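You operate a simulated robot arm through the tools that you are given. There is no shell and no other tool. Be economical: measure what you need, move in short steps, check, and stop when the job is done.

Carry out the task below with a simulated robot arm. There is one attempt and no reset: what you move stays moved.

Task
Air-test the white coupler and sort it into the green or red tray.
Fine: GOOD on the display: green tray; LEAK: red. Stand it in the tester's cup, shut the clamp, press the green button; vent with the blue one before opening the clamp. Set down upright: what you pick out.

It is judged by the outcome, as a careful person would: the job done as asked, and still so three seconds after it is handed in. It fails if anything else is knocked over, pushed out of place, dropped, spilled or broken.

Robot
A 6-joint arm with a fingered hand, hanging from a carriage that runs on a gantry, over the field with the corners [-1124, 2243], [-1125, -257], [355, -257], [356, 2243] (x, y) and turns from -398 to 289 degrees about z. Base frame: it is fixed where the carriage stands at the start and does not move with it; the origin is on the floor, on the carriage's upright axis, x ahead of it, y to its left, z up; the surface under the hand at the start is at about z = 800. Lengths are in mm, angles in degrees, forces in N, time in s.
With the tool pointing down near the work surface it reaches from about 100 to 400 mm from the robot's upright axis, wherever it stands. Its first joint turns from -166.0 to 166.0 degrees. Places, roughly: back button of the valve block [700, -700, 800]; back dial of the valve block [700, -600, 800]; blue coupler [750, 3250, 250]; blue short pipe with a yellow cap (4x4x5 cm) [500, 300, 800]; blue tester button [700, -400, 800]; cap of the blue short pipe [500, 300, 900]; cap of the grey short pipe [500, 300, 900]; cap of the white short pipe [500, 400, 900]; cup of the air tester [500, -300, 800]; front button of the valve block [500, -700, 800]; front dial of the valve block [500, -600, 800]; green tester button [700, -300, 800]; grey short pipe with a yellow cap (4x4x5 cm) [500, 300, 800]; middle button of the valve block [600, -700, 800]; middle dial of the valve block [600, -600, 800]; press slider [600, 300, 800]. Payload 3.7 kg.
Tool frame: the origin (TCP) lies between the finger pads and is the grasp point; the fingertips stand 26 mm ahead of it; z points along the fingers, y is the line along which they close. Largest opening 156 mm; the body of the gripper starts 73 mm behind the TCP. The gripper is a hand of 4 fingers: y runs from the thumb to the fingers, the wrist lies at [0, 0, -239] in the tool frame, and closing takes about 1.5 s.
Orientation is that of the tool frame in the base frame, as [roll, pitch, yaw] about the fixed x, y, z axes, in that order (R = Rz(yaw) Ry(pitch) Rx(roll)). With the fingers straight down and closing along the base's y, the tool's x points along the base's -x, its y along +y and its z along -z.

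Tools
- The arm moves only by the tool arm_command. Its argument "series" is a list of rows, each an object of numbers (a shift or turn left out is 0, a gripper value left out holds the last): "tx", "ty", "tz": the shift along the tool's x, y, z in units of 40 mm (1.0 is 40 mm); "ax", "ay", "az": the turn, a rotation vector about the tool's x, y, z in units of 6 degrees (1.0 is 6 degrees); "grip": the gripper command, from -1 (shut) to 1 (fully open), values between in proportion. In form: [{"tx": .., "ty": .., "tz": .., "ax": .., "ay": .., "az": .., "grip": ..}, ...]. A call has 1 to 8 rows; each row shifts and turns the commanded pose from where the row before left it, along the tool's axes as they then stand. A call with a number of a shift or a turn outside -1 to 1 is refused whole. A row lasts 0.2 s, in which the tool goes at most 50 mm and 8.6 degrees; a call with a longer step from one row to the next is refused whole, and so is a gripper value outside its range. Where a pose cannot be reached the arm comes as near as it can. A force on the tool above 40 N (or 10 N above the force at the start of the call, whichever is more), or a blocked arm, ends the call early, and 0.2 s more pass. Each finger travels about 45 mm/s and halts on what it meets, pressing with about 26 N; the grip force reading is that of the motor and also rises with nothing between the fingers. The clock runs only during rows and for 0.2 s after the last one: add rows that do not move to give the fingers time. It gives the time, the measured TCP pose, the force on the tool (base axes), the opening and the grip force at its end, in the units of the frame above (readings bear some noise), with the torque about the TCP (base axes, N m) and any sound that the robot's microphone picked up.
- Cameras (640 x 400 px; columns grow to the right, rows downward): "scene" is now at [254, 5.1, 1762.4]; the picture's right is [0.08, -1.00, 0.00], its down [-0.93, -0.08, -0.36] and it looks along [0.36, 0.03, -0.93] (base axes); focal length 278 px, centre (320, 200). "wrist" rides on the gripper at [58, -58, -91] in the tool frame; the picture's right is [0.71, 0.71, 0.00], its down [-0.53, 0.53, -0.67] and it looks along [-0.47, 0.47, 0.74] (tool axes); focal length 265 px, centre (320, 200). There is no depth. A picture from a camera that has moved, and an enlarged one, comes with that camera's place and axes in the base frame and with its lens.
- snapshot(camera): a new picture of that camera. The clock stands still meanwhile.
- move_column(by): slides the trunk up (or, below 0, down) by that many mm; the arm and the scene camera ride with it, the base frame stays. It gives what a move gives, with no picture.
- drive_base(legs): drives the robot by 1 to 6 legs, each [ahead, left, turn to the left] in mm, mm and degrees, along the robot's own axes; the way and the turn of a leg run together, so that a leg with both is an arc; at most 1500 mm and 180 degrees a leg. The arm and the cameras ride along, it lands a little off, and it stops where it bumps. It keeps to its track: a leg is cut to what the track allows. It gives what a move gives.
- preshape(shape): the hand has 4 fingers and takes this shape, open, in about a second: jaw (thumb against the fingers, like two jaws); tri (thumb and two fingers); tip (a fingertip pinch); poke (one finger out to press); point (the index stretched); flat (the hand flat); cup (the hand cupped); fist (a fist). The gripper value then closes the fingers along that shape, each until it touches; the sizes above hold for jaw. It gives what a move gives, with no picture.
- turn_head(pan, tilt): turns the head with the scene camera to pan (to the left, within 155 degrees either way) and tilt (down, from -29 to 69), counted from straight ahead of the robot. It gives what a move gives.
- close_up(camera, box): a new picture of the part [left, top, right, bottom] of that camera's present view, enlarged. The clock stands still meanwhile.
- close_job(): hands the job in; it is judged then, once.

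Go step by step. Nothing tells you exact positions but the pictures and the camera data: compare them with the known pose of the tool, close in by small moves and look again before you grip or let go. The budget is 120 turns and 98 pictures, counting those below and the enlarged ones. Unless the task says otherwise, let go and move clear before handing in, and close with one line.

The tools are called after "Request:" as name(argument=value, ...) on one line, values as JSON. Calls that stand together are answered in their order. arm_command: Moves the arm, as the interface text tells. Its arguments: {"type":"object","properties":{"series":{"type":"array","items":{"type":"object","properties":{"tx":{"type":"number"},"ty":{"type":"number"},"tz":{"type":"number"},"ax":{"type":"number"},"ay":{"type":"number"},"az":{"type":"number"},"grip":{"type":"number"}}}}},"required":["series"]} The other tools are called the same way: move_column (by) slides the trunk up or down; preshape (shape) gives the hand a shape; drive_base (legs) drives the base; turn_head (pan, tilt) turns the head that bears the scene camera; snapshot (camera) takes a picture; close_up (camera, box) takes an enlarged picture of a part of a camera's view; close_job () hands the job in.

At the start:

```text
t: 0.0
position: [429.7, -269.1, 1145.5]
tcp_rot: [179.9, 0.1, 180.0]
force: [-0.3, 0.4, 0.6]
torque: [0.02, -0.01, 0.01]
grip_width: 155.9
grip_force: 0.1
shape: jaw
trunk travel left (down, up): [-613.0, 66.0]
robot x, y, heading: [-2.0, -0.9, -0.1]
head pan, tilt: [4.7, 68.8]
```

scene: 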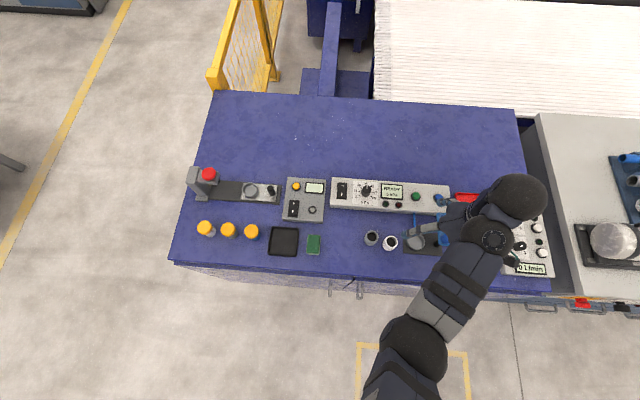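
wrist: 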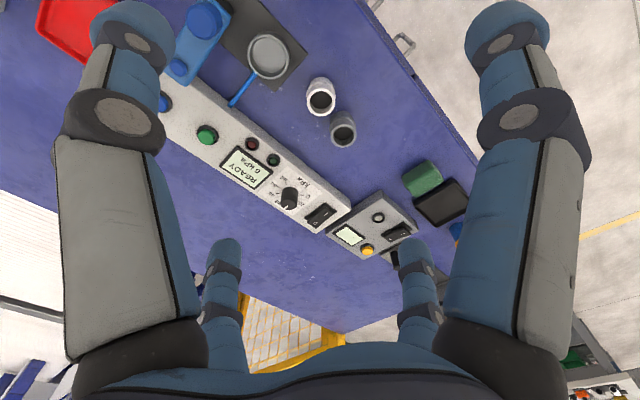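

The white coupler seems to stand near [480, -217], next to a grey one, with the tester just to its right. I'll enlarge both views to get the details.

Request:
close_up(camera="scene", box=[320, 160, 560, 310])

Request:
close_up(camera="wrist", box=[40, 0, 400, 225])

```text
2.67 times, centred on (440, 235) of scene
camera zoom: at [254.0, 5.1, 1762.4], right [0.08, -1.0, 0.0], down [-0.93, -0.08, -0.36], along [0.36, 0.03, -0.93], focal length 740 px, centre (0, 107)
```

zoom: 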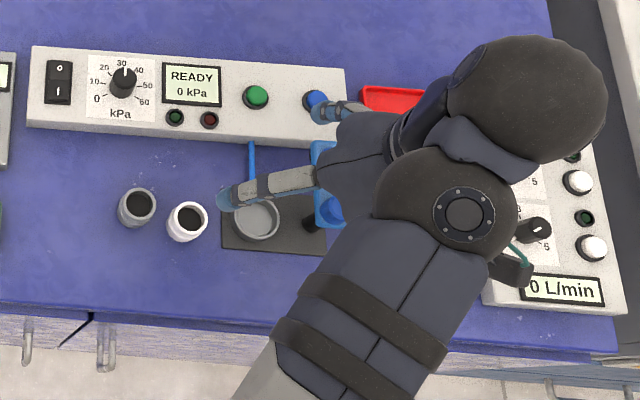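

```text
1.78 times, centred on (220, 112) of wrist
camera zoom: at [370.3, -325.6, 1236.5], right [-0.71, 0.71, 0.0], down [0.53, 0.53, 0.67], along [0.47, 0.47, -0.74], focal length 472 px, centre (498, 356)
```

zoom: 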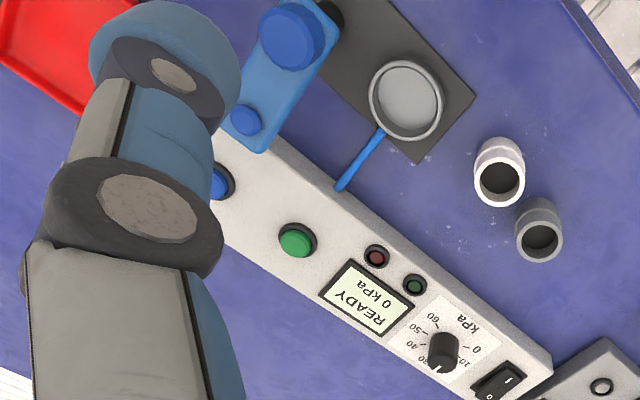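

The tester's cup sits right of the white coupler, with the clamp (blue) behind it partly hidden by the arm. I'll drive nearer and to the right, so the arm uncovers the tester, then look again.

Request:
drive_base(legs=[[100, -245, 0]])

Request:
snapshot(camera="scene")

```text
t: 1.9
position: [533.3, -506.9, 1145.5]
tcp_rot: [180.0, 0.0, -179.7]
force: [1.8, -0.2, 0.1]
torque: [-0.04, -0.04, 0.03]
grip_width: 156.0
grip_force: 0.0
shape: jaw
trunk travel left (down, up): [-613.0, 66.0]
robot x, y, heading: [103.3, -239.6, 0.4]
head pan, tilt: [4.7, 68.8]
```

```text
93 pictures are left
camera scene: at [355.5, -233.4, 1762.4], right [0.09, -1.0, 0.0], down [-0.93, -0.08, -0.36], along [0.36, 0.03, -0.93], focal length 278 px, centre (320, 200)
```

scene: 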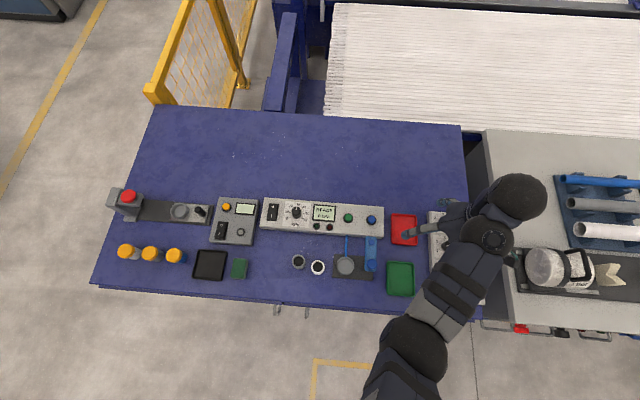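

Request:
close_up(camera="scene", box=[280, 195, 440, 295])

Request:
snapshot(camera="wrist")

```text
4.00 times, centred on (360, 245) of scene
camera zoom: at [355.5, -233.4, 1762.4], right [0.09, -1.0, 0.0], down [-0.93, -0.08, -0.36], along [0.36, 0.03, -0.93], focal length 1110 px, centre (160, 20)
```

zoom: 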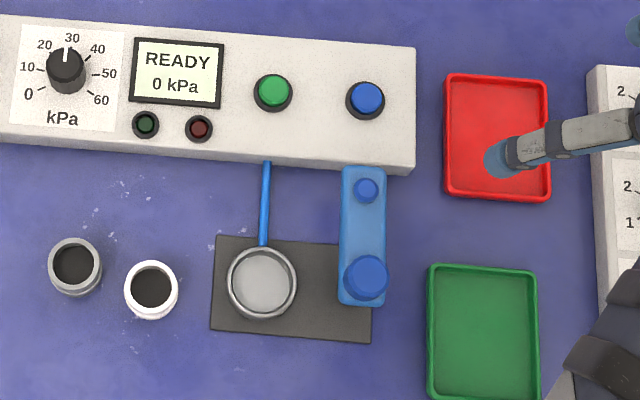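

```text
91 pictures are left
camera wrist: at [472.8, -563.7, 1236.4], right [-0.71, 0.7, 0.0], down [0.52, 0.53, 0.67], along [0.47, 0.47, -0.74], focal length 265 px, centre (320, 200)
```

wrist: 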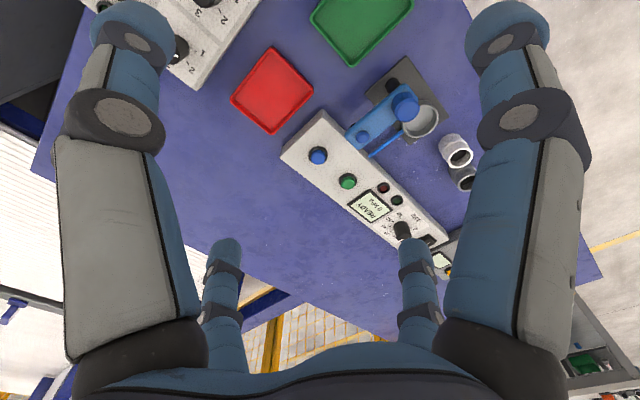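

Request:
close_up(camera="wrist", box=[300, 50, 500, 175])

```text
3.20 times, centred on (400, 112) of wrist
camera zoom: at [472.8, -563.7, 1236.4], right [-0.71, 0.7, 0.0], down [0.52, 0.53, 0.67], along [0.47, 0.47, -0.74], focal length 849 px, centre (64, 480)
```

zoom: 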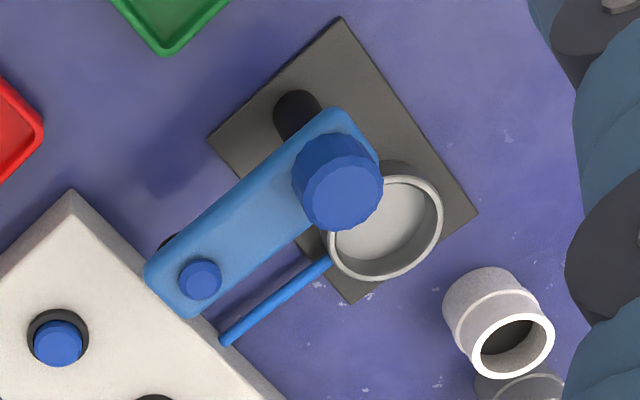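

The clamp is a blue bar on a post at about [494, -381, top 904]. Its end knob is near [566, -383, 881], and it swings 90° over the cup at [494, -308, rim 823]. The white coupler's top is near [477.5, -216, 848], with the grey one about 63 mm further in +y. I'll drive 100 mm ahead, bring the hand over the coupler, half close it and look.

Request:
drive_base(legs=[[100, 0, 0]])

Request:
arm_command(series=[{"tx": 0.48, "ty": 0.9, "grip": 0.1}, {"tx": 0.48, "ty": 0.9}, {"tx": 0.48, "ty": 0.9}, {"tx": 0.48, "ty": 0.9}, {"tx": 0.48, "ty": 0.9}, {"tx": 0.48, "ty": 0.9}, {"tx": 0.48, "ty": 0.9}, {"tx": 0.48, "ty": 0.9}])

Request:
snapshot(camera="wrist")

```text
t: 3.0
position: [631.0, -505.3, 1145.9]
tcp_rot: [179.9, 0.0, -179.7]
force: [0.6, 0.8, 0.3]
torque: [0.0, 0.0, -0.01]
grip_width: 155.9
grip_force: 0.0
shape: jaw
trunk travel left (down, up): [-613.0, 66.0]
robot x, y, heading: [201.1, -239.2, 0.2]
head pan, tilt: [4.7, 68.8]
```

```text
t: 4.8
position: [522.4, -238.8, 1054.6]
tcp_rot: [-180.0, 0.2, -179.7]
force: [1.2, 0.7, 0.3]
torque: [-0.02, 0.0, 0.05]
grip_width: 86.3
grip_force: 0.0
shape: jaw
out of reach, approached as far as the arm can: row 1, 2, 3, 4, 5, 6, 7, 8
trunk travel left (down, up): [-613.0, 66.0]
robot x, y, heading: [199.7, -238.6, 0.3]
head pan, tilt: [4.7, 68.8]
```

```text
89 pictures are left
camera wrist: at [463.5, -295.6, 1145.0], right [-0.71, 0.7, 0.0], down [0.52, 0.53, 0.67], along [0.47, 0.47, -0.74], focal length 265 px, centre (320, 200)
```

wrist: 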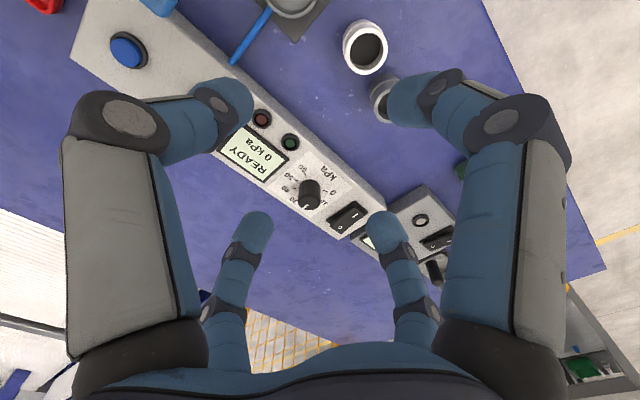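

In jaw shape all four fingers close in a cross with wide knuckles, which would foul the clamp bar at the cup. I'll look at the other hand shapes.

Request:
preshape(shape="tip")

Request:
snapshot(camera="wrist")

Request:
preshape(shape="tri")

Request:
snapshot(camera="wrist")

```text
t: 5.7
position: [522.8, -238.5, 1054.9]
tcp_rot: [180.0, 0.2, -179.7]
force: [-0.2, 0.5, 0.3]
torque: [-0.03, -0.03, 0.02]
grip_width: 155.8
grip_force: 0.1
shape: tip
trunk travel left (down, up): [-613.0, 66.0]
robot x, y, heading: [201.4, -238.2, 0.3]
head pan, tilt: [4.7, 68.8]
```

```text
88 pictures are left
camera wrist: at [463.8, -296.0, 1145.0], right [-0.71, 0.7, 0.0], down [0.52, 0.53, 0.67], along [0.47, 0.48, -0.74], focal length 265 px, centre (320, 200)
```

wrist: 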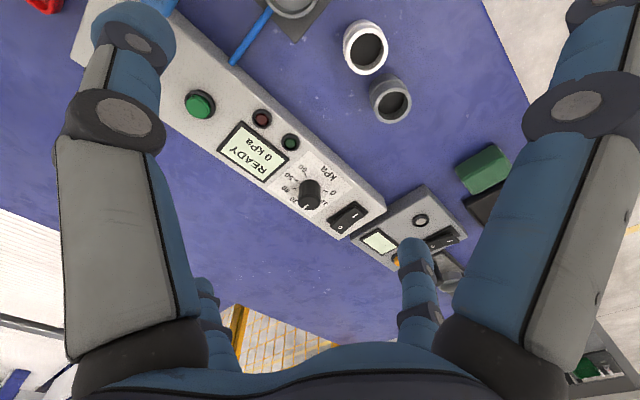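

```text
t: 6.6
position: [521.9, -237.9, 1055.7]
tcp_rot: [179.9, 0.1, -179.7]
force: [-0.2, -0.4, -0.2]
torque: [-0.04, 0.02, 0.01]
grip_width: 155.8
grip_force: 0.1
shape: tri
trunk travel left (down, up): [-613.0, 66.0]
robot x, y, heading: [200.0, -241.4, 0.4]
head pan, tilt: [4.7, 68.8]
```

```text
87 pictures are left
camera wrist: at [463.8, -296.0, 1145.0], right [-0.71, 0.7, 0.0], down [0.52, 0.53, 0.67], along [0.47, 0.48, -0.74], focal length 265 px, centre (320, 200)
```

wrist: 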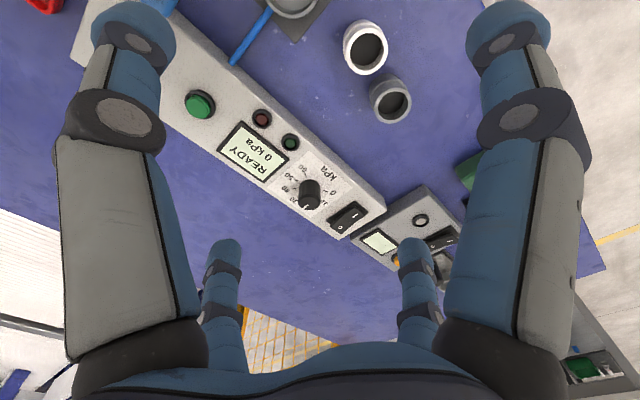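

Tip splays the side fingers, so jaw is still the better choice. With the fingers turned to about 34° they clear the grey coupler at pickup, and at about 58° they clear the bar at the cup. I'll return to jaw, set a 70 mm opening, and move above the coupler while turning.

Request:
preshape(shape="jaw")

Request:
arm_command(series=[{"tx": 0.55, "ty": 0.26, "grip": -0.1}, {"tx": 0.55, "ty": 0.26, "tz": 0.4}, {"az": -0.945, "tz": 0.4}, {"az": -0.945, "tz": 0.4}, {"az": -0.945, "tz": 0.4}, {"az": -0.945, "tz": 0.4}, {"az": -0.945}, {"az": -0.945}])

Request:
snapshot(camera="wrist")

Request:
snapshot(camera="scene")

```text
t: 7.5
position: [523.1, -238.4, 1053.7]
tcp_rot: [-179.9, 0.2, -179.8]
force: [0.5, 0.4, -0.2]
torque: [0.04, 0.0, 0.0]
grip_width: 156.0
grip_force: 0.1
shape: jaw
trunk travel left (down, up): [-613.0, 66.0]
robot x, y, heading: [201.2, -237.3, 0.4]
head pan, tilt: [4.7, 68.8]
```

```text
t: 9.3
position: [479.6, -216.2, 970.1]
tcp_rot: [180.0, 0.0, -145.6]
force: [-0.6, -0.9, 1.0]
torque: [-0.01, 0.03, 0.01]
grip_width: 70.7
grip_force: 0.0
shape: jaw
out of reach, approached as far as the arm can: row 1
trunk travel left (down, up): [-613.0, 66.0]
robot x, y, heading: [199.5, -239.0, 0.3]
head pan, tilt: [4.7, 68.8]
```

```text
86 pictures are left
camera wrist: at [462.7, -295.8, 1061.5], right [-0.98, 0.18, 0.0], down [0.14, 0.73, 0.67], along [0.12, 0.66, -0.74], focal length 265 px, centre (320, 200)
```

wrist: 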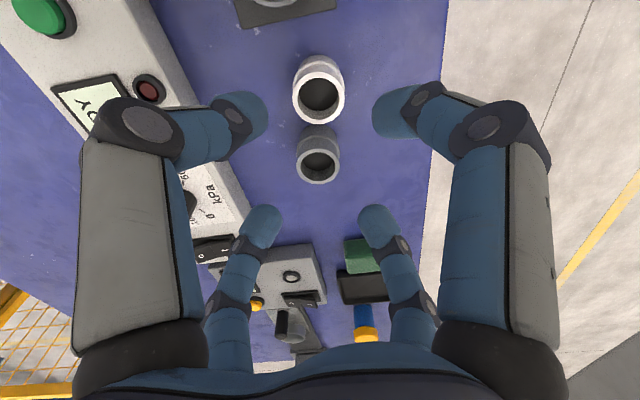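

```text
85 pictures are left
camera scene: at [454.7, -232.4, 1762.4], right [0.09, -1.0, 0.0], down [-0.93, -0.08, -0.36], along [0.36, 0.03, -0.93], focal length 278 px, centre (320, 200)
```

scene: 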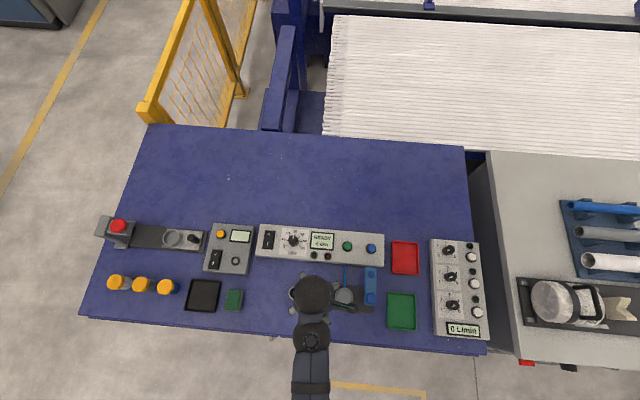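

The coupler is centred between the open fingers, within about 3 mm, and the grey one lies between two fingers. I'll go down to TCP z of about 850.

Request:
arm_command(series=[{"tx": 0.08, "tz": 0.6}, {"tz": 0.6}, {"tz": 0.6}, {"tz": 0.5}, {}])

Request:
snapshot(camera="wrist")

```text
t: 10.5
position: [475.7, -219.3, 879.3]
tcp_rot: [-180.0, 0.1, -145.7]
force: [0.3, -0.4, -0.3]
torque: [0.02, -0.02, 0.0]
grip_width: 70.7
grip_force: 0.2
shape: jaw
trunk travel left (down, up): [-613.0, 66.0]
robot x, y, heading: [201.7, -239.3, 0.4]
head pan, tilt: [4.7, 68.8]
```

```text
84 pictures are left
camera wrist: at [460.1, -298.2, 969.1], right [-0.98, 0.18, 0.0], down [0.14, 0.73, 0.67], along [0.12, 0.66, -0.74], focal length 265 px, centre (320, 200)
```

wrist: 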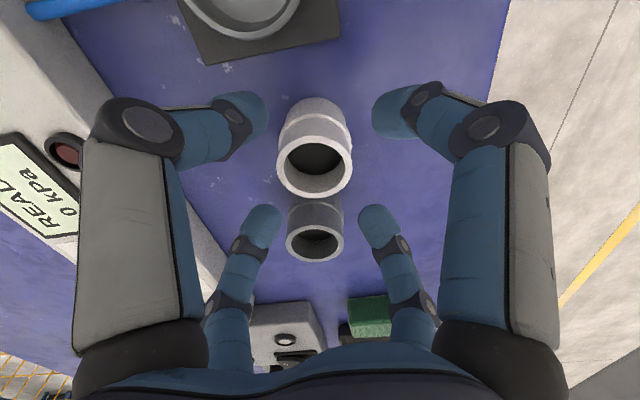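

Request:
arm_command(series=[{"tz": 0.37}, {"tz": 0.37}, {"grip": -1}, {}, {}, {}, {}])

Request:
snapshot(camera="wrist")

```text
t: 12.1
position: [475.2, -219.0, 849.8]
tcp_rot: [180.0, 0.1, -145.7]
force: [0.2, 0.1, -0.3]
torque: [-0.04, -0.01, 0.01]
grip_width: 36.1
grip_force: 25.9
shape: jaw
trunk travel left (down, up): [-613.0, 66.0]
robot x, y, heading: [203.8, -241.1, 0.5]
head pan, tilt: [4.7, 68.8]
```

```text
83 pictures are left
camera wrist: at [459.9, -297.6, 940.3], right [-0.98, 0.18, 0.0], down [0.14, 0.73, 0.67], along [0.12, 0.66, -0.74], focal length 265 px, centre (320, 200)
```

wrist: 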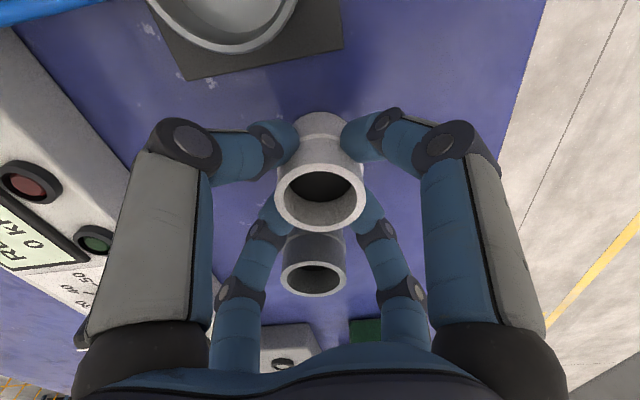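

The grip is firm at 36 mm. I'll lift 65 mm, carry it over the cup and turn the fingers to the bar-clearing angle.

Request:
arm_command(series=[{"tz": -0.8}, {"tz": -0.8}, {"tx": 0.287, "ty": -0.7}, {"tx": 0.287, "ty": -0.7}, {"tx": 0.287, "ty": -0.7}, {}])

Request:
arm_command(series=[{"az": -1}, {"az": -1}, {"az": -1}, {"az": -1}, {}])

Request:
snapshot(camera="wrist")

Request:
close_up(camera="scene", box=[270, 225, 430, 325])

```text
t: 13.5
position: [495.0, -308.9, 914.2]
tcp_rot: [-180.0, -0.1, -145.6]
force: [-0.9, -0.4, -0.6]
torque: [0.03, 0.04, 0.02]
grip_width: 36.2
grip_force: 26.3
shape: jaw
trunk travel left (down, up): [-613.0, 66.0]
robot x, y, heading: [198.2, -242.2, 0.2]
head pan, tilt: [4.7, 68.8]
```

```text
t: 14.7
position: [496.2, -307.2, 914.4]
tcp_rot: [-179.9, 0.0, -121.6]
force: [0.0, -1.3, -1.3]
torque: [0.0, 0.03, -0.01]
grip_width: 36.1
grip_force: 26.6
shape: jaw
trunk travel left (down, up): [-613.0, 66.0]
robot x, y, heading: [199.2, -237.4, 0.4]
head pan, tilt: [4.7, 68.8]
```

```text
82 pictures are left
camera wrist: at [513.6, -385.7, 1004.3], right [-0.97, -0.23, 0.0], down [-0.17, 0.72, 0.67], along [-0.16, 0.65, -0.74], focal length 265 px, centre (320, 200)
```

wrist: 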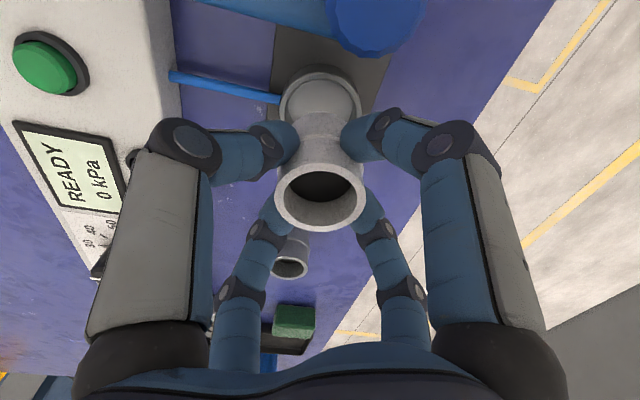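

```text
4.00 times, centred on (350, 275) of scene
camera zoom: at [454.7, -232.4, 1762.4], right [0.09, -1.0, 0.0], down [-0.93, -0.08, -0.36], along [0.36, 0.03, -0.93], focal length 1110 px, centre (200, -100)
```

zoom: 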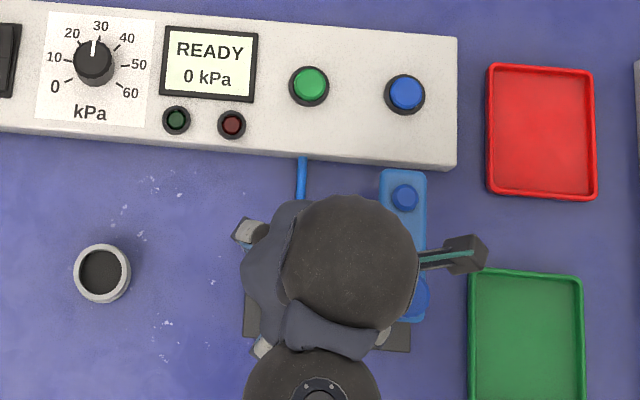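

The coupler hangs over the cup, about 2 mm off. I'll correct that and descend to just above the rim for a check.

Request:
arm_command(series=[{"tx": 0.04, "tz": 0.4}, {"tz": 0.4}, {}])

Request:
snapshot(camera="wrist")

Request:
close_up(camera="wrist", box=[220, 20, 420, 145])

```text
t: 15.5
position: [495.5, -307.7, 883.1]
tcp_rot: [180.0, -0.1, -121.7]
force: [0.0, -0.9, -0.6]
torque: [0.02, 0.06, 0.01]
grip_width: 36.0
grip_force: 25.5
shape: jaw
trunk travel left (down, up): [-613.0, 66.0]
robot x, y, heading: [203.1, -239.2, 0.4]
head pan, tilt: [4.7, 68.8]
```

```text
80 pictures are left
camera wrist: at [512.8, -386.6, 972.8], right [-0.97, -0.23, 0.0], down [-0.17, 0.72, 0.67], along [-0.15, 0.65, -0.74], focal length 265 px, centre (320, 200)
```

wrist: 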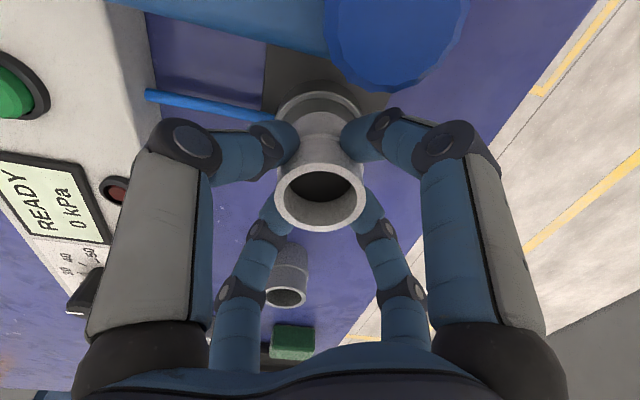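

```text
3.20 times, centred on (320, 82) of wrist
camera zoom: at [512.8, -386.6, 972.8], right [-0.97, -0.23, 0.0], down [-0.17, 0.72, 0.67], along [-0.15, 0.65, -0.74], focal length 849 px, centre (320, 576)
```

zoom: 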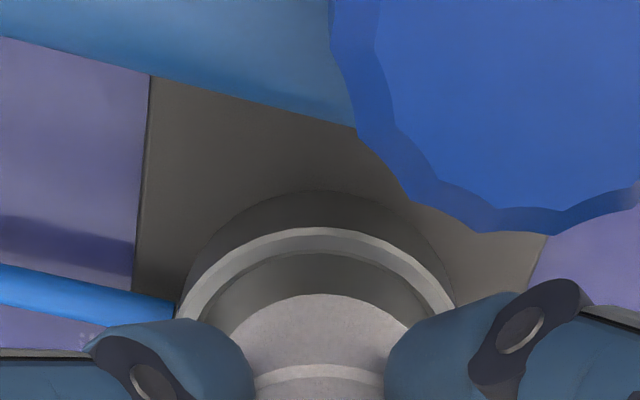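

Coupler and cup are aligned to within about 2 mm, with roughly 4 mm clearance all round. I'll lower gently until it touches.

Request:
arm_command(series=[{"tz": 0.25}, {"tz": 0.25}, {"tz": 0.08}, {}])

Request:
arm_command(series=[{"tz": 0.04}, {"tz": 0.04}, {"tz": 0.04}])

```text
t: 16.5
position: [495.2, -309.6, 859.1]
tcp_rot: [-180.0, 0.0, -121.7]
force: [0.4, -0.5, -0.2]
torque: [0.04, -0.01, -0.03]
grip_width: 36.0
grip_force: 26.0
shape: jaw
trunk travel left (down, up): [-613.0, 66.0]
robot x, y, heading: [196.7, -236.4, 0.5]
head pan, tilt: [4.7, 68.8]
```

```text
t: 17.3
position: [495.1, -309.1, 854.4]
tcp_rot: [-179.9, 0.0, -121.7]
force: [-5.1, 0.7, 28.0]
torque: [0.02, 0.14, -0.05]
grip_width: 37.0
grip_force: 26.6
shape: jaw
trunk travel left (down, up): [-613.0, 66.0]
robot x, y, heading: [203.1, -237.3, 0.5]
head pan, tilt: [4.7, 68.8]
```

It's seated, with 28 N of contact at z of about 855. I'll ease off, open a little and look.

Request:
arm_command(series=[{"tz": -0.04}, {"grip": -0.26}, {}, {}, {}])

Request:
snapshot(camera="wrist")

```text
t: 18.5
position: [493.7, -308.1, 856.3]
tcp_rot: [-180.0, -0.1, -121.7]
force: [0.0, 0.8, 0.2]
torque: [-0.01, -0.05, 0.01]
grip_width: 57.5
grip_force: 0.1
shape: jaw
trunk travel left (down, up): [-613.0, 66.0]
robot x, y, heading: [200.6, -241.0, 0.2]
head pan, tilt: [4.7, 68.8]
```

```text
78 pictures are left
camera wrist: at [512.2, -386.8, 946.1], right [-0.97, -0.23, 0.0], down [-0.17, 0.72, 0.67], along [-0.15, 0.65, -0.74], focal length 265 px, centre (320, 200)
```

wrist: 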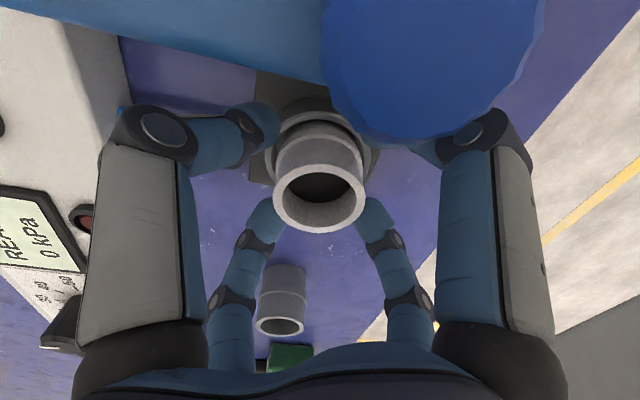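

The coupler stands upright in the cup and the fingers are free. I'll lift clear and switch to the poke shape for the clamp.

Request:
arm_command(series=[{"tz": -0.5}, {"tz": -0.9}, {"tz": -0.9}, {"tz": -0.9}, {"tz": -0.5}])

Request:
preshape(shape="poke")

Request:
snapshot(camera="wrist")

Request:
close_up(camera="scene", box=[270, 225, 430, 325])

```text
t: 19.7
position: [493.3, -308.3, 1004.8]
tcp_rot: [180.0, -0.1, -121.7]
force: [0.0, 0.5, -0.2]
torque: [-0.03, -0.01, 0.0]
grip_width: 57.6
grip_force: 0.0
shape: jaw
trunk travel left (down, up): [-613.0, 66.0]
robot x, y, heading: [203.8, -238.5, 0.3]
head pan, tilt: [4.7, 68.8]
```

```text
t: 20.6
position: [494.6, -308.0, 1004.5]
tcp_rot: [180.0, 0.0, -121.8]
force: [-0.4, 0.3, 0.0]
torque: [0.01, 0.01, 0.0]
grip_width: 0.0
grip_force: 0.0
shape: poke
trunk travel left (down, up): [-613.0, 66.0]
robot x, y, heading: [196.8, -237.8, 0.0]
head pan, tilt: [4.7, 68.8]
```

```text
77 pictures are left
camera wrist: at [512.3, -387.0, 1095.1], right [-0.97, -0.23, 0.0], down [-0.17, 0.72, 0.67], along [-0.15, 0.65, -0.74], focal length 265 px, centre (320, 200)
```

wrist: 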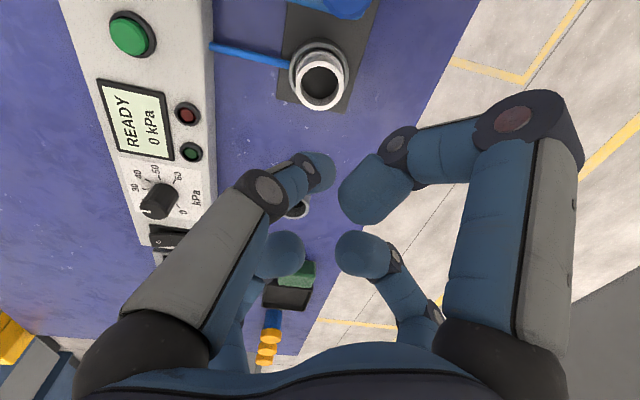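

```text
4.00 times, centred on (350, 275) of scene
camera zoom: at [454.7, -232.4, 1762.4], right [0.09, -1.0, 0.0], down [-0.93, -0.08, -0.36], along [0.36, 0.03, -0.93], focal length 1110 px, centre (200, -100)
```

zoom: 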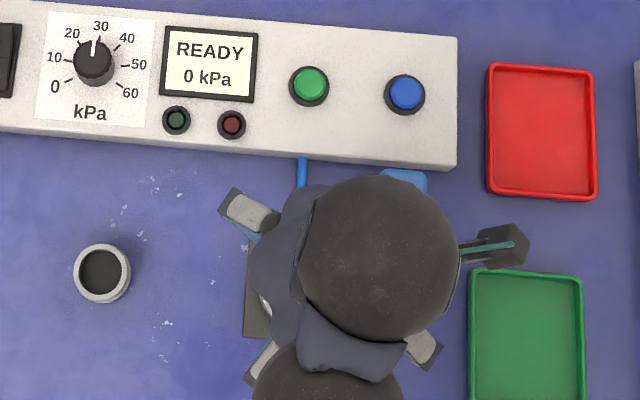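

In poke the one finger's tip sits on the TCP axis, but the curled knuckles are wide. I'll check the point shape.

Request:
preshape(shape="point")

Request:
snapshot(camera="wrist")

Request:
preshape(shape="fist")

Request:
snapshot(camera="wrist")

```text
t: 21.5
position: [495.6, -308.9, 1004.7]
tcp_rot: [180.0, 0.0, -121.7]
force: [-0.1, 0.8, -0.3]
torque: [0.0, 0.02, -0.01]
grip_width: 150.0
grip_force: 0.0
shape: point
trunk travel left (down, up): [-613.0, 66.0]
robot x, y, heading: [199.6, -237.6, 0.3]
head pan, tilt: [4.7, 68.8]
```

```text
75 pictures are left
camera wrist: at [512.3, -387.0, 1095.1], right [-0.97, -0.23, 0.0], down [-0.17, 0.72, 0.67], along [-0.15, 0.65, -0.74], focal length 265 px, centre (320, 200)
```

wrist: 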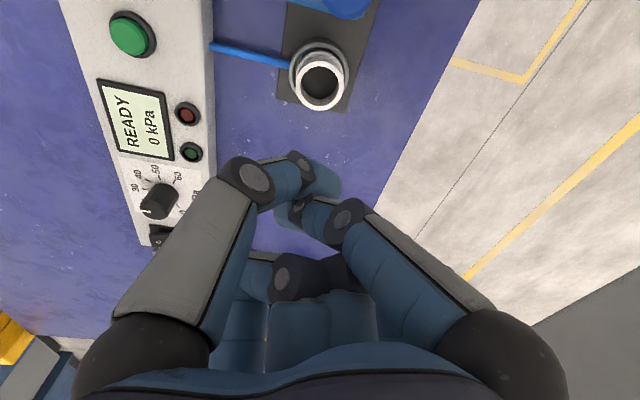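

```text
t: 22.4
position: [495.2, -309.0, 1004.3]
tcp_rot: [-180.0, 0.0, -121.7]
force: [-1.1, -0.1, 0.4]
torque: [-0.02, 0.01, 0.0]
grip_width: 0.0
grip_force: 0.2
shape: fist
trunk travel left (down, up): [-613.0, 66.0]
robot x, y, heading: [199.1, -235.9, 0.2]
head pan, tilt: [4.7, 68.8]
```

```text
74 pictures are left
camera wrist: at [512.3, -387.0, 1095.1], right [-0.97, -0.23, 0.0], down [-0.17, 0.72, 0.67], along [-0.15, 0.65, -0.74], focal length 265 px, centre (320, 200)
```

wrist: 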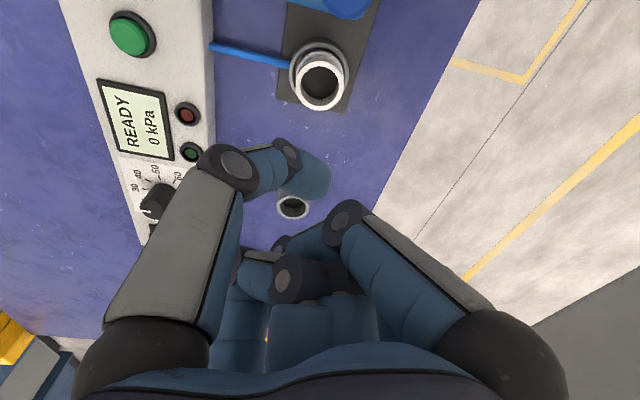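

I'll go with poke: tip on the TCP axis, hand yaw tracking the bar so the knuckles miss the post. First I'll drive 130 mm closer and place the finger high on the outer side of the bar's free end.

Request:
preshape(shape="poke")

Request:
drive_base(legs=[[130, 0, 0]])

Request:
arm_command(series=[{"tx": 0.85, "ty": -0.085}, {"tx": 0.85, "ty": -0.085}, {"tx": 0.85, "ty": -0.085}, {"tx": 0.85, "ty": -0.085}, {"az": 0.93}, {"az": 0.93}, {"az": 0.93}, {"az": 0.93}])

Request:
snapshot(camera="wrist")

Request:
snapshot(camera="scene")

```text
t: 23.3
position: [493.6, -308.6, 1004.7]
tcp_rot: [180.0, 0.0, -121.7]
force: [0.2, 0.1, 0.2]
torque: [0.0, -0.02, -0.01]
grip_width: 0.1
grip_force: 0.0
shape: poke
trunk travel left (down, up): [-613.0, 66.0]
robot x, y, heading: [197.8, -239.7, 0.3]
head pan, tilt: [4.7, 68.8]
```

```text
t: 24.6
position: [625.3, -306.9, 1004.3]
tcp_rot: [-180.0, 0.1, -121.8]
force: [-0.3, -0.1, -0.1]
torque: [0.01, 0.0, 0.02]
grip_width: 0.1
grip_force: 0.1
shape: poke
trunk travel left (down, up): [-613.0, 66.0]
robot x, y, heading: [331.2, -238.2, 0.2]
head pan, tilt: [4.7, 68.8]
```

```text
t: 26.4
position: [585.3, -404.8, 985.1]
tcp_rot: [180.0, 0.0, -144.2]
force: [-0.4, 1.2, -0.5]
torque: [0.01, -0.02, -0.02]
grip_width: 0.1
grip_force: 0.0
shape: poke
out of reach, approached as far as the arm can: row 3, 4, 5
trunk travel left (down, up): [-613.0, 66.0]
robot x, y, heading: [331.2, -238.7, 0.5]
head pan, tilt: [4.7, 68.8]
```

```text
73 pictures are left
camera wrist: at [571.1, -484.2, 1076.5], right [-0.99, 0.16, 0.0], down [0.12, 0.73, 0.67], along [0.1, 0.66, -0.74], focal length 265 px, centre (320, 200)
```

wrist: 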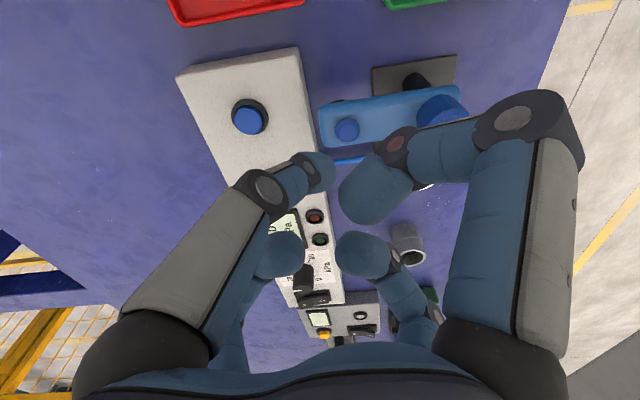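

```text
72 pictures are left
camera scene: at [585.4, -231.6, 1762.4], right [0.09, -1.0, 0.0], down [-0.93, -0.08, -0.36], along [0.36, 0.03, -0.93], focal length 278 px, centre (320, 200)
```

scene: 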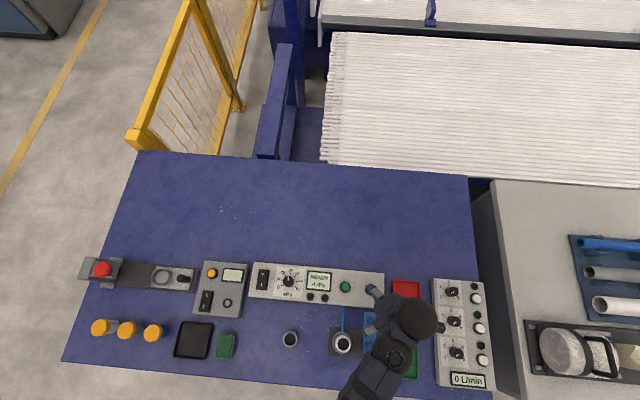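

Request:
close_up(camera="wrist", box=[290, 50, 490, 175])

```text
3.20 times, centred on (390, 112) of wrist
camera zoom: at [571.1, -484.2, 1076.5], right [-0.99, 0.16, 0.0], down [0.12, 0.73, 0.67], along [0.1, 0.66, -0.74], focal length 849 px, centre (96, 480)
```

zoom: 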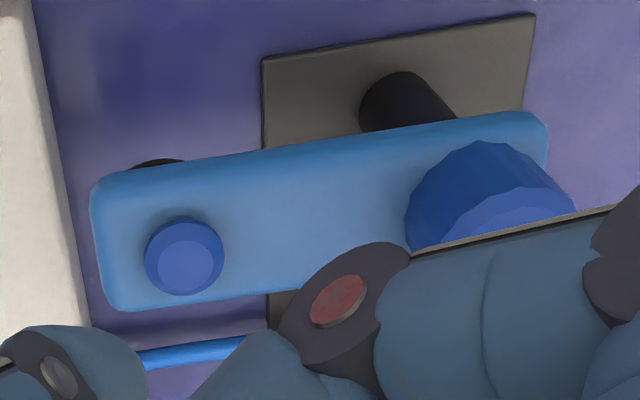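

The bar top is at about 870 and about 14 mm thick, and the coupler top at about 854. I'll turn 16° more, move outside the bar's free end and lower the tip to about 861.

Request:
arm_command(series=[{"tx": 0.42, "ty": -0.11, "tz": 0.3}, {"tx": 0.42, "ty": -0.12, "tz": 0.3}, {"az": 0.9, "tz": 0.3}, {"az": 0.9, "tz": 0.3}, {"az": 0.9}, {}])

Request:
snapshot(camera="wrist")

```text
t: 27.8
position: [564.2, -432.4, 938.7]
tcp_rot: [-180.0, -0.1, -160.3]
force: [-0.6, 0.4, 0.4]
torque: [-0.02, -0.03, 0.01]
grip_width: 0.0
grip_force: 0.0
shape: poke
trunk travel left (down, up): [-613.0, 66.0]
robot x, y, heading: [330.9, -240.5, 0.3]
head pan, tilt: [4.7, 68.8]
```

```text
70 pictures are left
camera wrist: at [527.6, -504.5, 1028.8], right [-0.9, 0.43, 0.0], down [0.32, 0.67, 0.67], along [0.28, 0.6, -0.74], focal length 265 px, centre (320, 200)
```

wrist: 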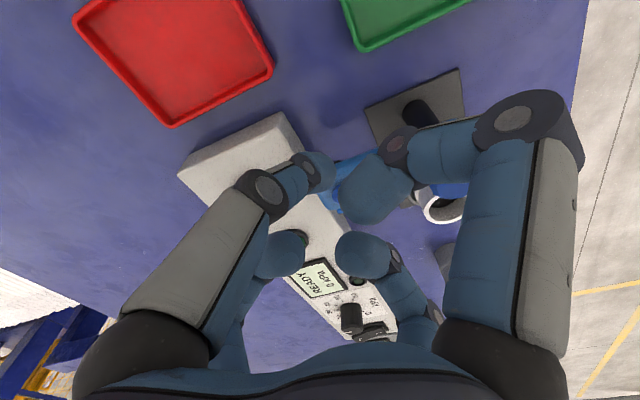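

Request:
arm_command(series=[{"tz": 0.5}, {"tz": 0.5}, {"tz": 0.29}, {}])

Request:
snapshot(camera="wrist")

Request:
close_up(camera="scene", box=[270, 265, 430, 365])

```text
t: 28.8
position: [564.4, -432.4, 886.1]
tcp_rot: [-180.0, 0.0, -160.2]
force: [0.5, -0.2, 0.0]
torque: [0.02, -0.02, 0.01]
grip_width: 0.0
grip_force: 0.1
shape: poke
trunk travel left (down, up): [-613.0, 66.0]
robot x, y, heading: [328.9, -240.9, 0.4]
head pan, tilt: [4.7, 68.8]
```

```text
69 pictures are left
camera wrist: at [527.3, -505.2, 976.5], right [-0.91, 0.43, 0.0], down [0.32, 0.67, 0.67], along [0.28, 0.6, -0.74], focal length 265 px, centre (320, 200)
```

wrist: 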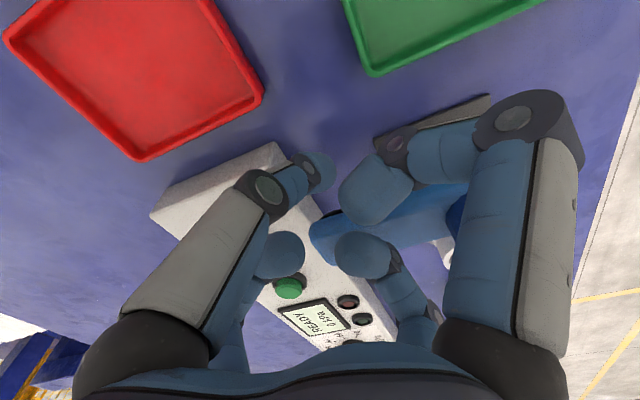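

```text
4.00 times, centred on (350, 315) of scene
camera zoom: at [585.4, -231.6, 1762.4], right [0.09, -1.0, 0.0], down [-0.93, -0.08, -0.36], along [0.36, 0.03, -0.93], focal length 1110 px, centre (200, -260)
```

zoom: 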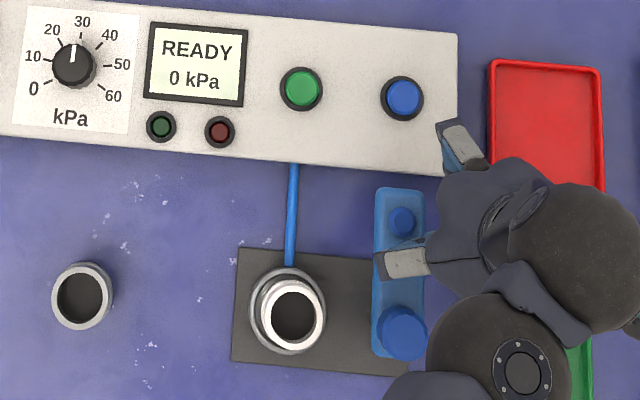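

The fingertip is beside the bar's free end at the right height. I'll push in an arc about the post, starting with contact and the first 15°.

Request:
arm_command(series=[{"tx": -0.089, "ty": 0.247}, {"tx": -0.089, "ty": 0.247}, {"tx": -0.083, "ty": 0.156, "az": -0.833}, {"tx": -0.097, "ty": 0.148, "az": -0.833}, {"tx": -0.109, "ty": 0.139, "az": -0.833}])

Request:
close_up(camera="scene", box=[270, 265, 430, 365])

```text
t: 30.0
position: [564.0, -389.4, 885.6]
tcp_rot: [179.9, 0.0, -145.1]
force: [0.5, -0.2, 0.5]
torque: [0.03, -0.02, -0.02]
grip_width: 0.0
grip_force: 0.1
shape: poke
trunk travel left (down, up): [-613.0, 66.0]
robot x, y, heading: [333.0, -234.5, 0.4]
head pan, tilt: [4.7, 68.8]
```

```text
4.00 times, centred on (350, 315) of scene
camera zoom: at [585.4, -231.6, 1762.4], right [0.09, -1.0, 0.0], down [-0.93, -0.08, -0.36], along [0.36, 0.03, -0.93], focal length 1110 px, centre (200, -260)
```

zoom: 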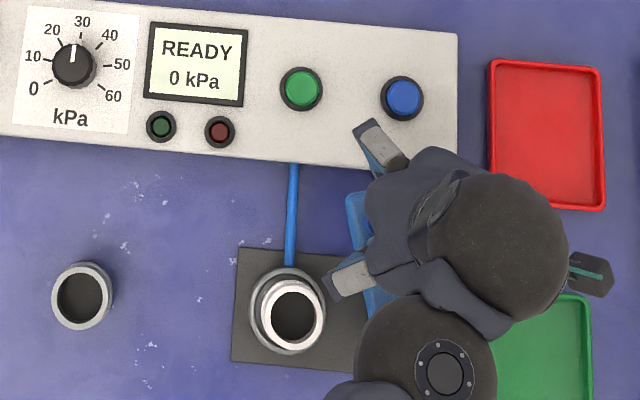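

The bar follows freely. I'll continue the arc by another 30°.

Request:
arm_command(series=[{"tx": -0.107, "ty": 0.109, "az": -0.833}, {"tx": -0.116, "ty": 0.099, "az": -0.833}, {"tx": -0.124, "ty": 0.088, "az": -0.833}, {"tx": -0.091, "ty": 0.132, "az": -0.833}, {"tx": -0.103, "ty": 0.124, "az": -0.833}, {"tx": -0.113, "ty": 0.114, "az": -0.833}])

Request:
close_up(camera="scene", box=[270, 265, 430, 365])

```text
t: 31.4
position: [571.0, -338.6, 898.9]
tcp_rot: [179.8, 1.0, -115.3]
force: [-0.5, -0.1, 0.1]
torque: [-0.03, 0.01, -0.01]
grip_width: 0.0
grip_force: 0.0
shape: poke
out of reach, approached as far as the arm can: row 5, 6
trunk travel left (down, up): [-613.0, 66.0]
robot x, y, heading: [330.3, -237.7, 0.3]
head pan, tilt: [4.7, 68.8]
```

```text
4.00 times, centred on (350, 315) of scene
camera zoom: at [585.4, -231.7, 1762.4], right [0.09, -1.0, 0.0], down [-0.93, -0.08, -0.36], along [0.36, 0.03, -0.93], focal length 1110 px, centre (200, -260)
```

zoom: 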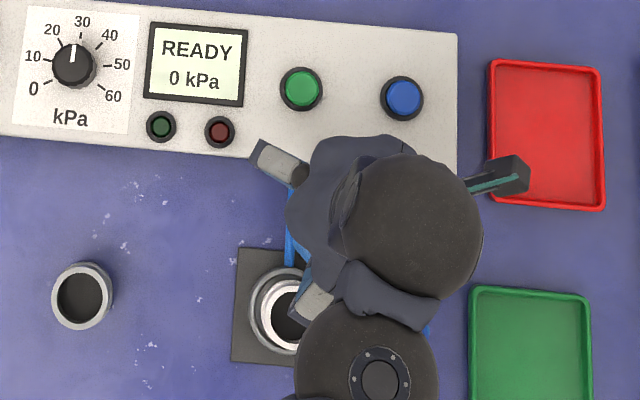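

The arm ran into its inner reach limit. I'll raise the trunk to lift clear, back the carriage off 90 mm, and look at the bar.

Request:
move_column(by=60)

Request:
drive_base(legs=[[-90, 0, 0]])

Request:
snapshot(camera="wrist")

Request:
snapshot(camera="scene")

```text
t: 32.4
position: [570.9, -338.5, 958.7]
tcp_rot: [179.9, 0.9, -115.4]
force: [-0.4, -0.8, 0.1]
torque: [0.03, -0.02, 0.01]
grip_width: 0.0
grip_force: 0.0
shape: poke
trunk travel left (down, up): [-673.0, 6.0]
robot x, y, heading: [330.5, -240.0, 0.2]
head pan, tilt: [4.7, 68.8]
```

```text
t: 33.5
position: [481.4, -339.6, 958.2]
tcp_rot: [179.9, 1.0, -115.4]
force: [0.0, 0.4, -0.9]
torque: [-0.01, -0.02, 0.01]
grip_width: 0.0
grip_force: 0.1
shape: poke
trunk travel left (down, up): [-673.0, 6.0]
robot x, y, heading: [244.3, -239.1, 0.6]
head pan, tilt: [4.7, 68.8]
```

```text
65 pictures are left
camera wrist: at [507.5, -417.0, 1047.7], right [-0.94, -0.34, -0.01], down [-0.25, 0.69, 0.68], along [-0.22, 0.64, -0.73], focal length 265 px, centre (320, 200)
```

wrist: 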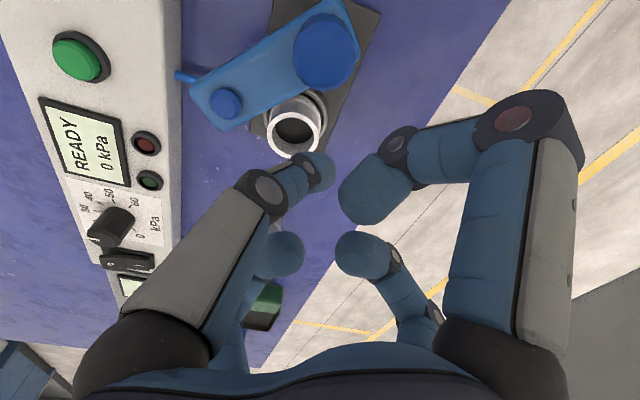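

```text
64 pictures are left
camera scene: at [495.7, -232.2, 1822.4], right [0.09, -1.0, 0.0], down [-0.93, -0.08, -0.36], along [0.36, 0.03, -0.93], focal length 278 px, centre (320, 200)
```

scene: 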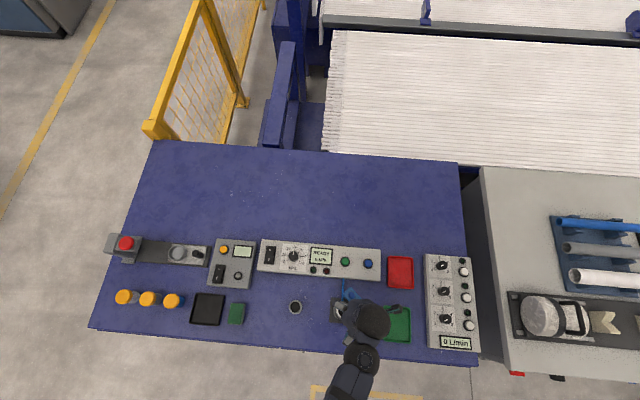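

The bar is now at about 46°, with its knob near [543, -330]. I'll go back to its outer side at that angle and lower again.

Request:
arm_command(series=[{"tx": -0.16, "ty": -0.727}, {"tx": -0.16, "ty": -0.727}, {"tx": -0.16, "ty": -0.727}, {"tz": 0.6}, {}])

Request:
close_up(camera="scene", box=[270, 240, 430, 340])

```text
t: 34.7
position: [569.3, -358.5, 934.3]
tcp_rot: [179.8, 1.1, -115.4]
force: [-0.1, -0.4, 0.3]
torque: [0.02, 0.01, 0.0]
grip_width: 0.4
grip_force: 0.1
shape: poke
trunk travel left (down, up): [-673.0, 6.0]
robot x, y, heading: [241.5, -240.6, 0.0]
head pan, tilt: [4.7, 68.8]
```

```text
4.00 times, centred on (350, 290) of scene
camera zoom: at [495.7, -232.2, 1822.4], right [0.09, -1.0, 0.0], down [-0.93, -0.08, -0.36], along [0.36, 0.03, -0.93], focal length 1110 px, centre (200, -160)
```

zoom: 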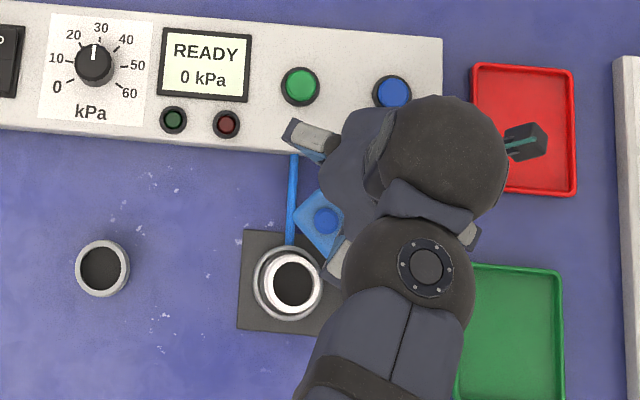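

Request:
arm_command(series=[{"tz": 0.6}, {"tz": 0.6}, {"tx": -0.038, "ty": 0.21}, {"tx": -0.091, "ty": 0.135, "az": -0.833}, {"tx": -0.103, "ty": 0.125, "az": -0.833}, {"tx": -0.114, "ty": 0.116, "az": -0.833}, {}])

Request:
close_up(camera="scene", box=[270, 240, 430, 340])

```text
t: 36.3
position: [563.5, -265.5, 907.0]
tcp_rot: [-179.9, 1.5, -100.7]
force: [-0.1, 0.4, 0.2]
torque: [0.0, -0.05, 0.02]
grip_width: 0.1
grip_force: 0.1
shape: poke
out of reach, approached as far as the arm can: row 2, 4, 5, 6
trunk travel left (down, up): [-673.0, 6.0]
robot x, y, heading: [241.8, -237.6, 0.3]
head pan, tilt: [4.7, 68.8]
```

```text
4.00 times, centred on (350, 290) of scene
camera zoom: at [495.7, -232.2, 1822.4], right [0.09, -1.0, 0.0], down [-0.93, -0.08, -0.36], along [0.36, 0.03, -0.93], focal length 1110 px, centre (200, -160)
```

zoom: 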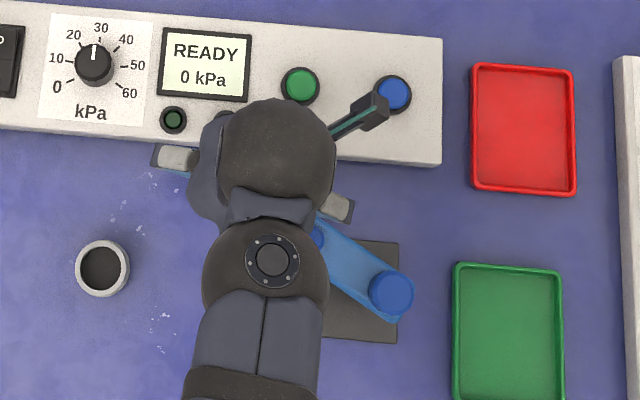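

The wrist hit its yaw limit and the hand slid aside, but nothing was disturbed and the bar stands at about 55°. I'll lift and turn the hand back about 80°. Its finger pattern repeats every 90°, so the second half can be pushed from there.

Request:
arm_command(series=[{"tz": -0.7}, {"tz": -0.5}, {"az": 0.95}, {"az": 0.95}, {"az": 0.95}, {"az": 0.95}, {"az": 0.95}, {"az": 0.95}])

Request:
arm_command(series=[{"az": 0.95}, {"az": 0.95}, {"az": 0.95}, {"az": 0.95}, {"az": 0.95}, {"az": 0.95}, {"az": 0.95}, {"az": 0.5}])

Request:
close_up(camera="scene", box=[270, 240, 430, 340])

Request:
snapshot(camera="wrist")

```text
t: 38.1
position: [562.4, -268.2, 954.5]
tcp_rot: [179.5, 0.9, -134.7]
force: [-0.6, 0.0, 0.0]
torque: [-0.01, 0.02, -0.02]
grip_width: 0.2
grip_force: 0.1
shape: poke
trunk travel left (down, up): [-673.0, 6.0]
robot x, y, heading: [244.1, -237.4, 0.3]
head pan, tilt: [4.7, 68.8]
```

```text
t: 39.9
position: [562.4, -267.7, 954.3]
tcp_rot: [179.1, 0.3, -177.7]
force: [0.0, 0.0, 0.0]
torque: [0.0, -0.01, -0.01]
grip_width: 0.1
grip_force: 0.1
shape: poke
trunk travel left (down, up): [-673.0, 6.0]
robot x, y, heading: [244.3, -240.3, 0.2]
head pan, tilt: [4.7, 68.8]
```

```text
4.00 times, centred on (350, 290) of scene
camera zoom: at [495.7, -232.2, 1822.4], right [0.09, -1.0, 0.0], down [-0.93, -0.08, -0.36], along [0.36, 0.03, -0.93], focal length 1110 px, centre (200, -160)
```

zoom: 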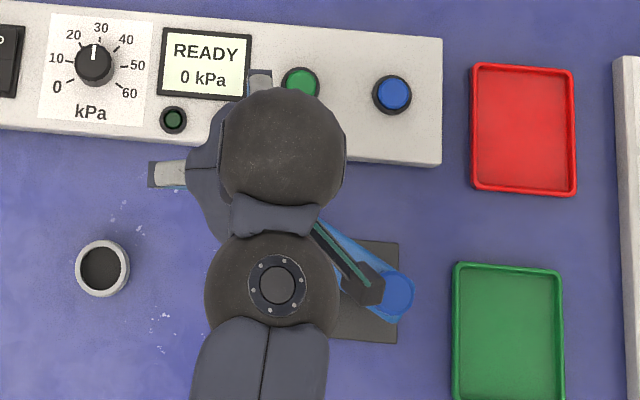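

```text
60 pictures are left
camera wrist: at [505.4, -328.2, 1043.7], right [-0.74, 0.68, 0.01], down [0.5, 0.54, 0.68], along [0.46, 0.5, -0.73], focal length 265 px, centre (320, 200)
```

wrist: 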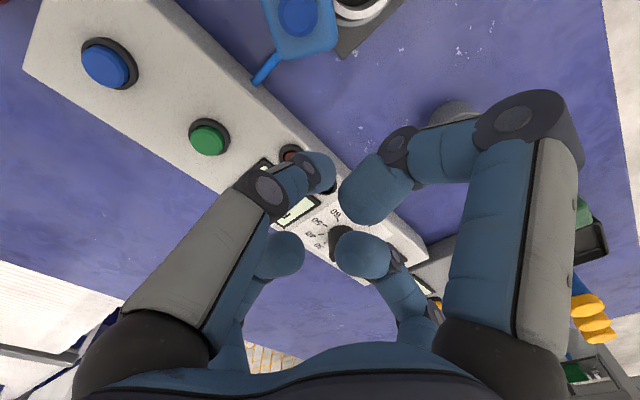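

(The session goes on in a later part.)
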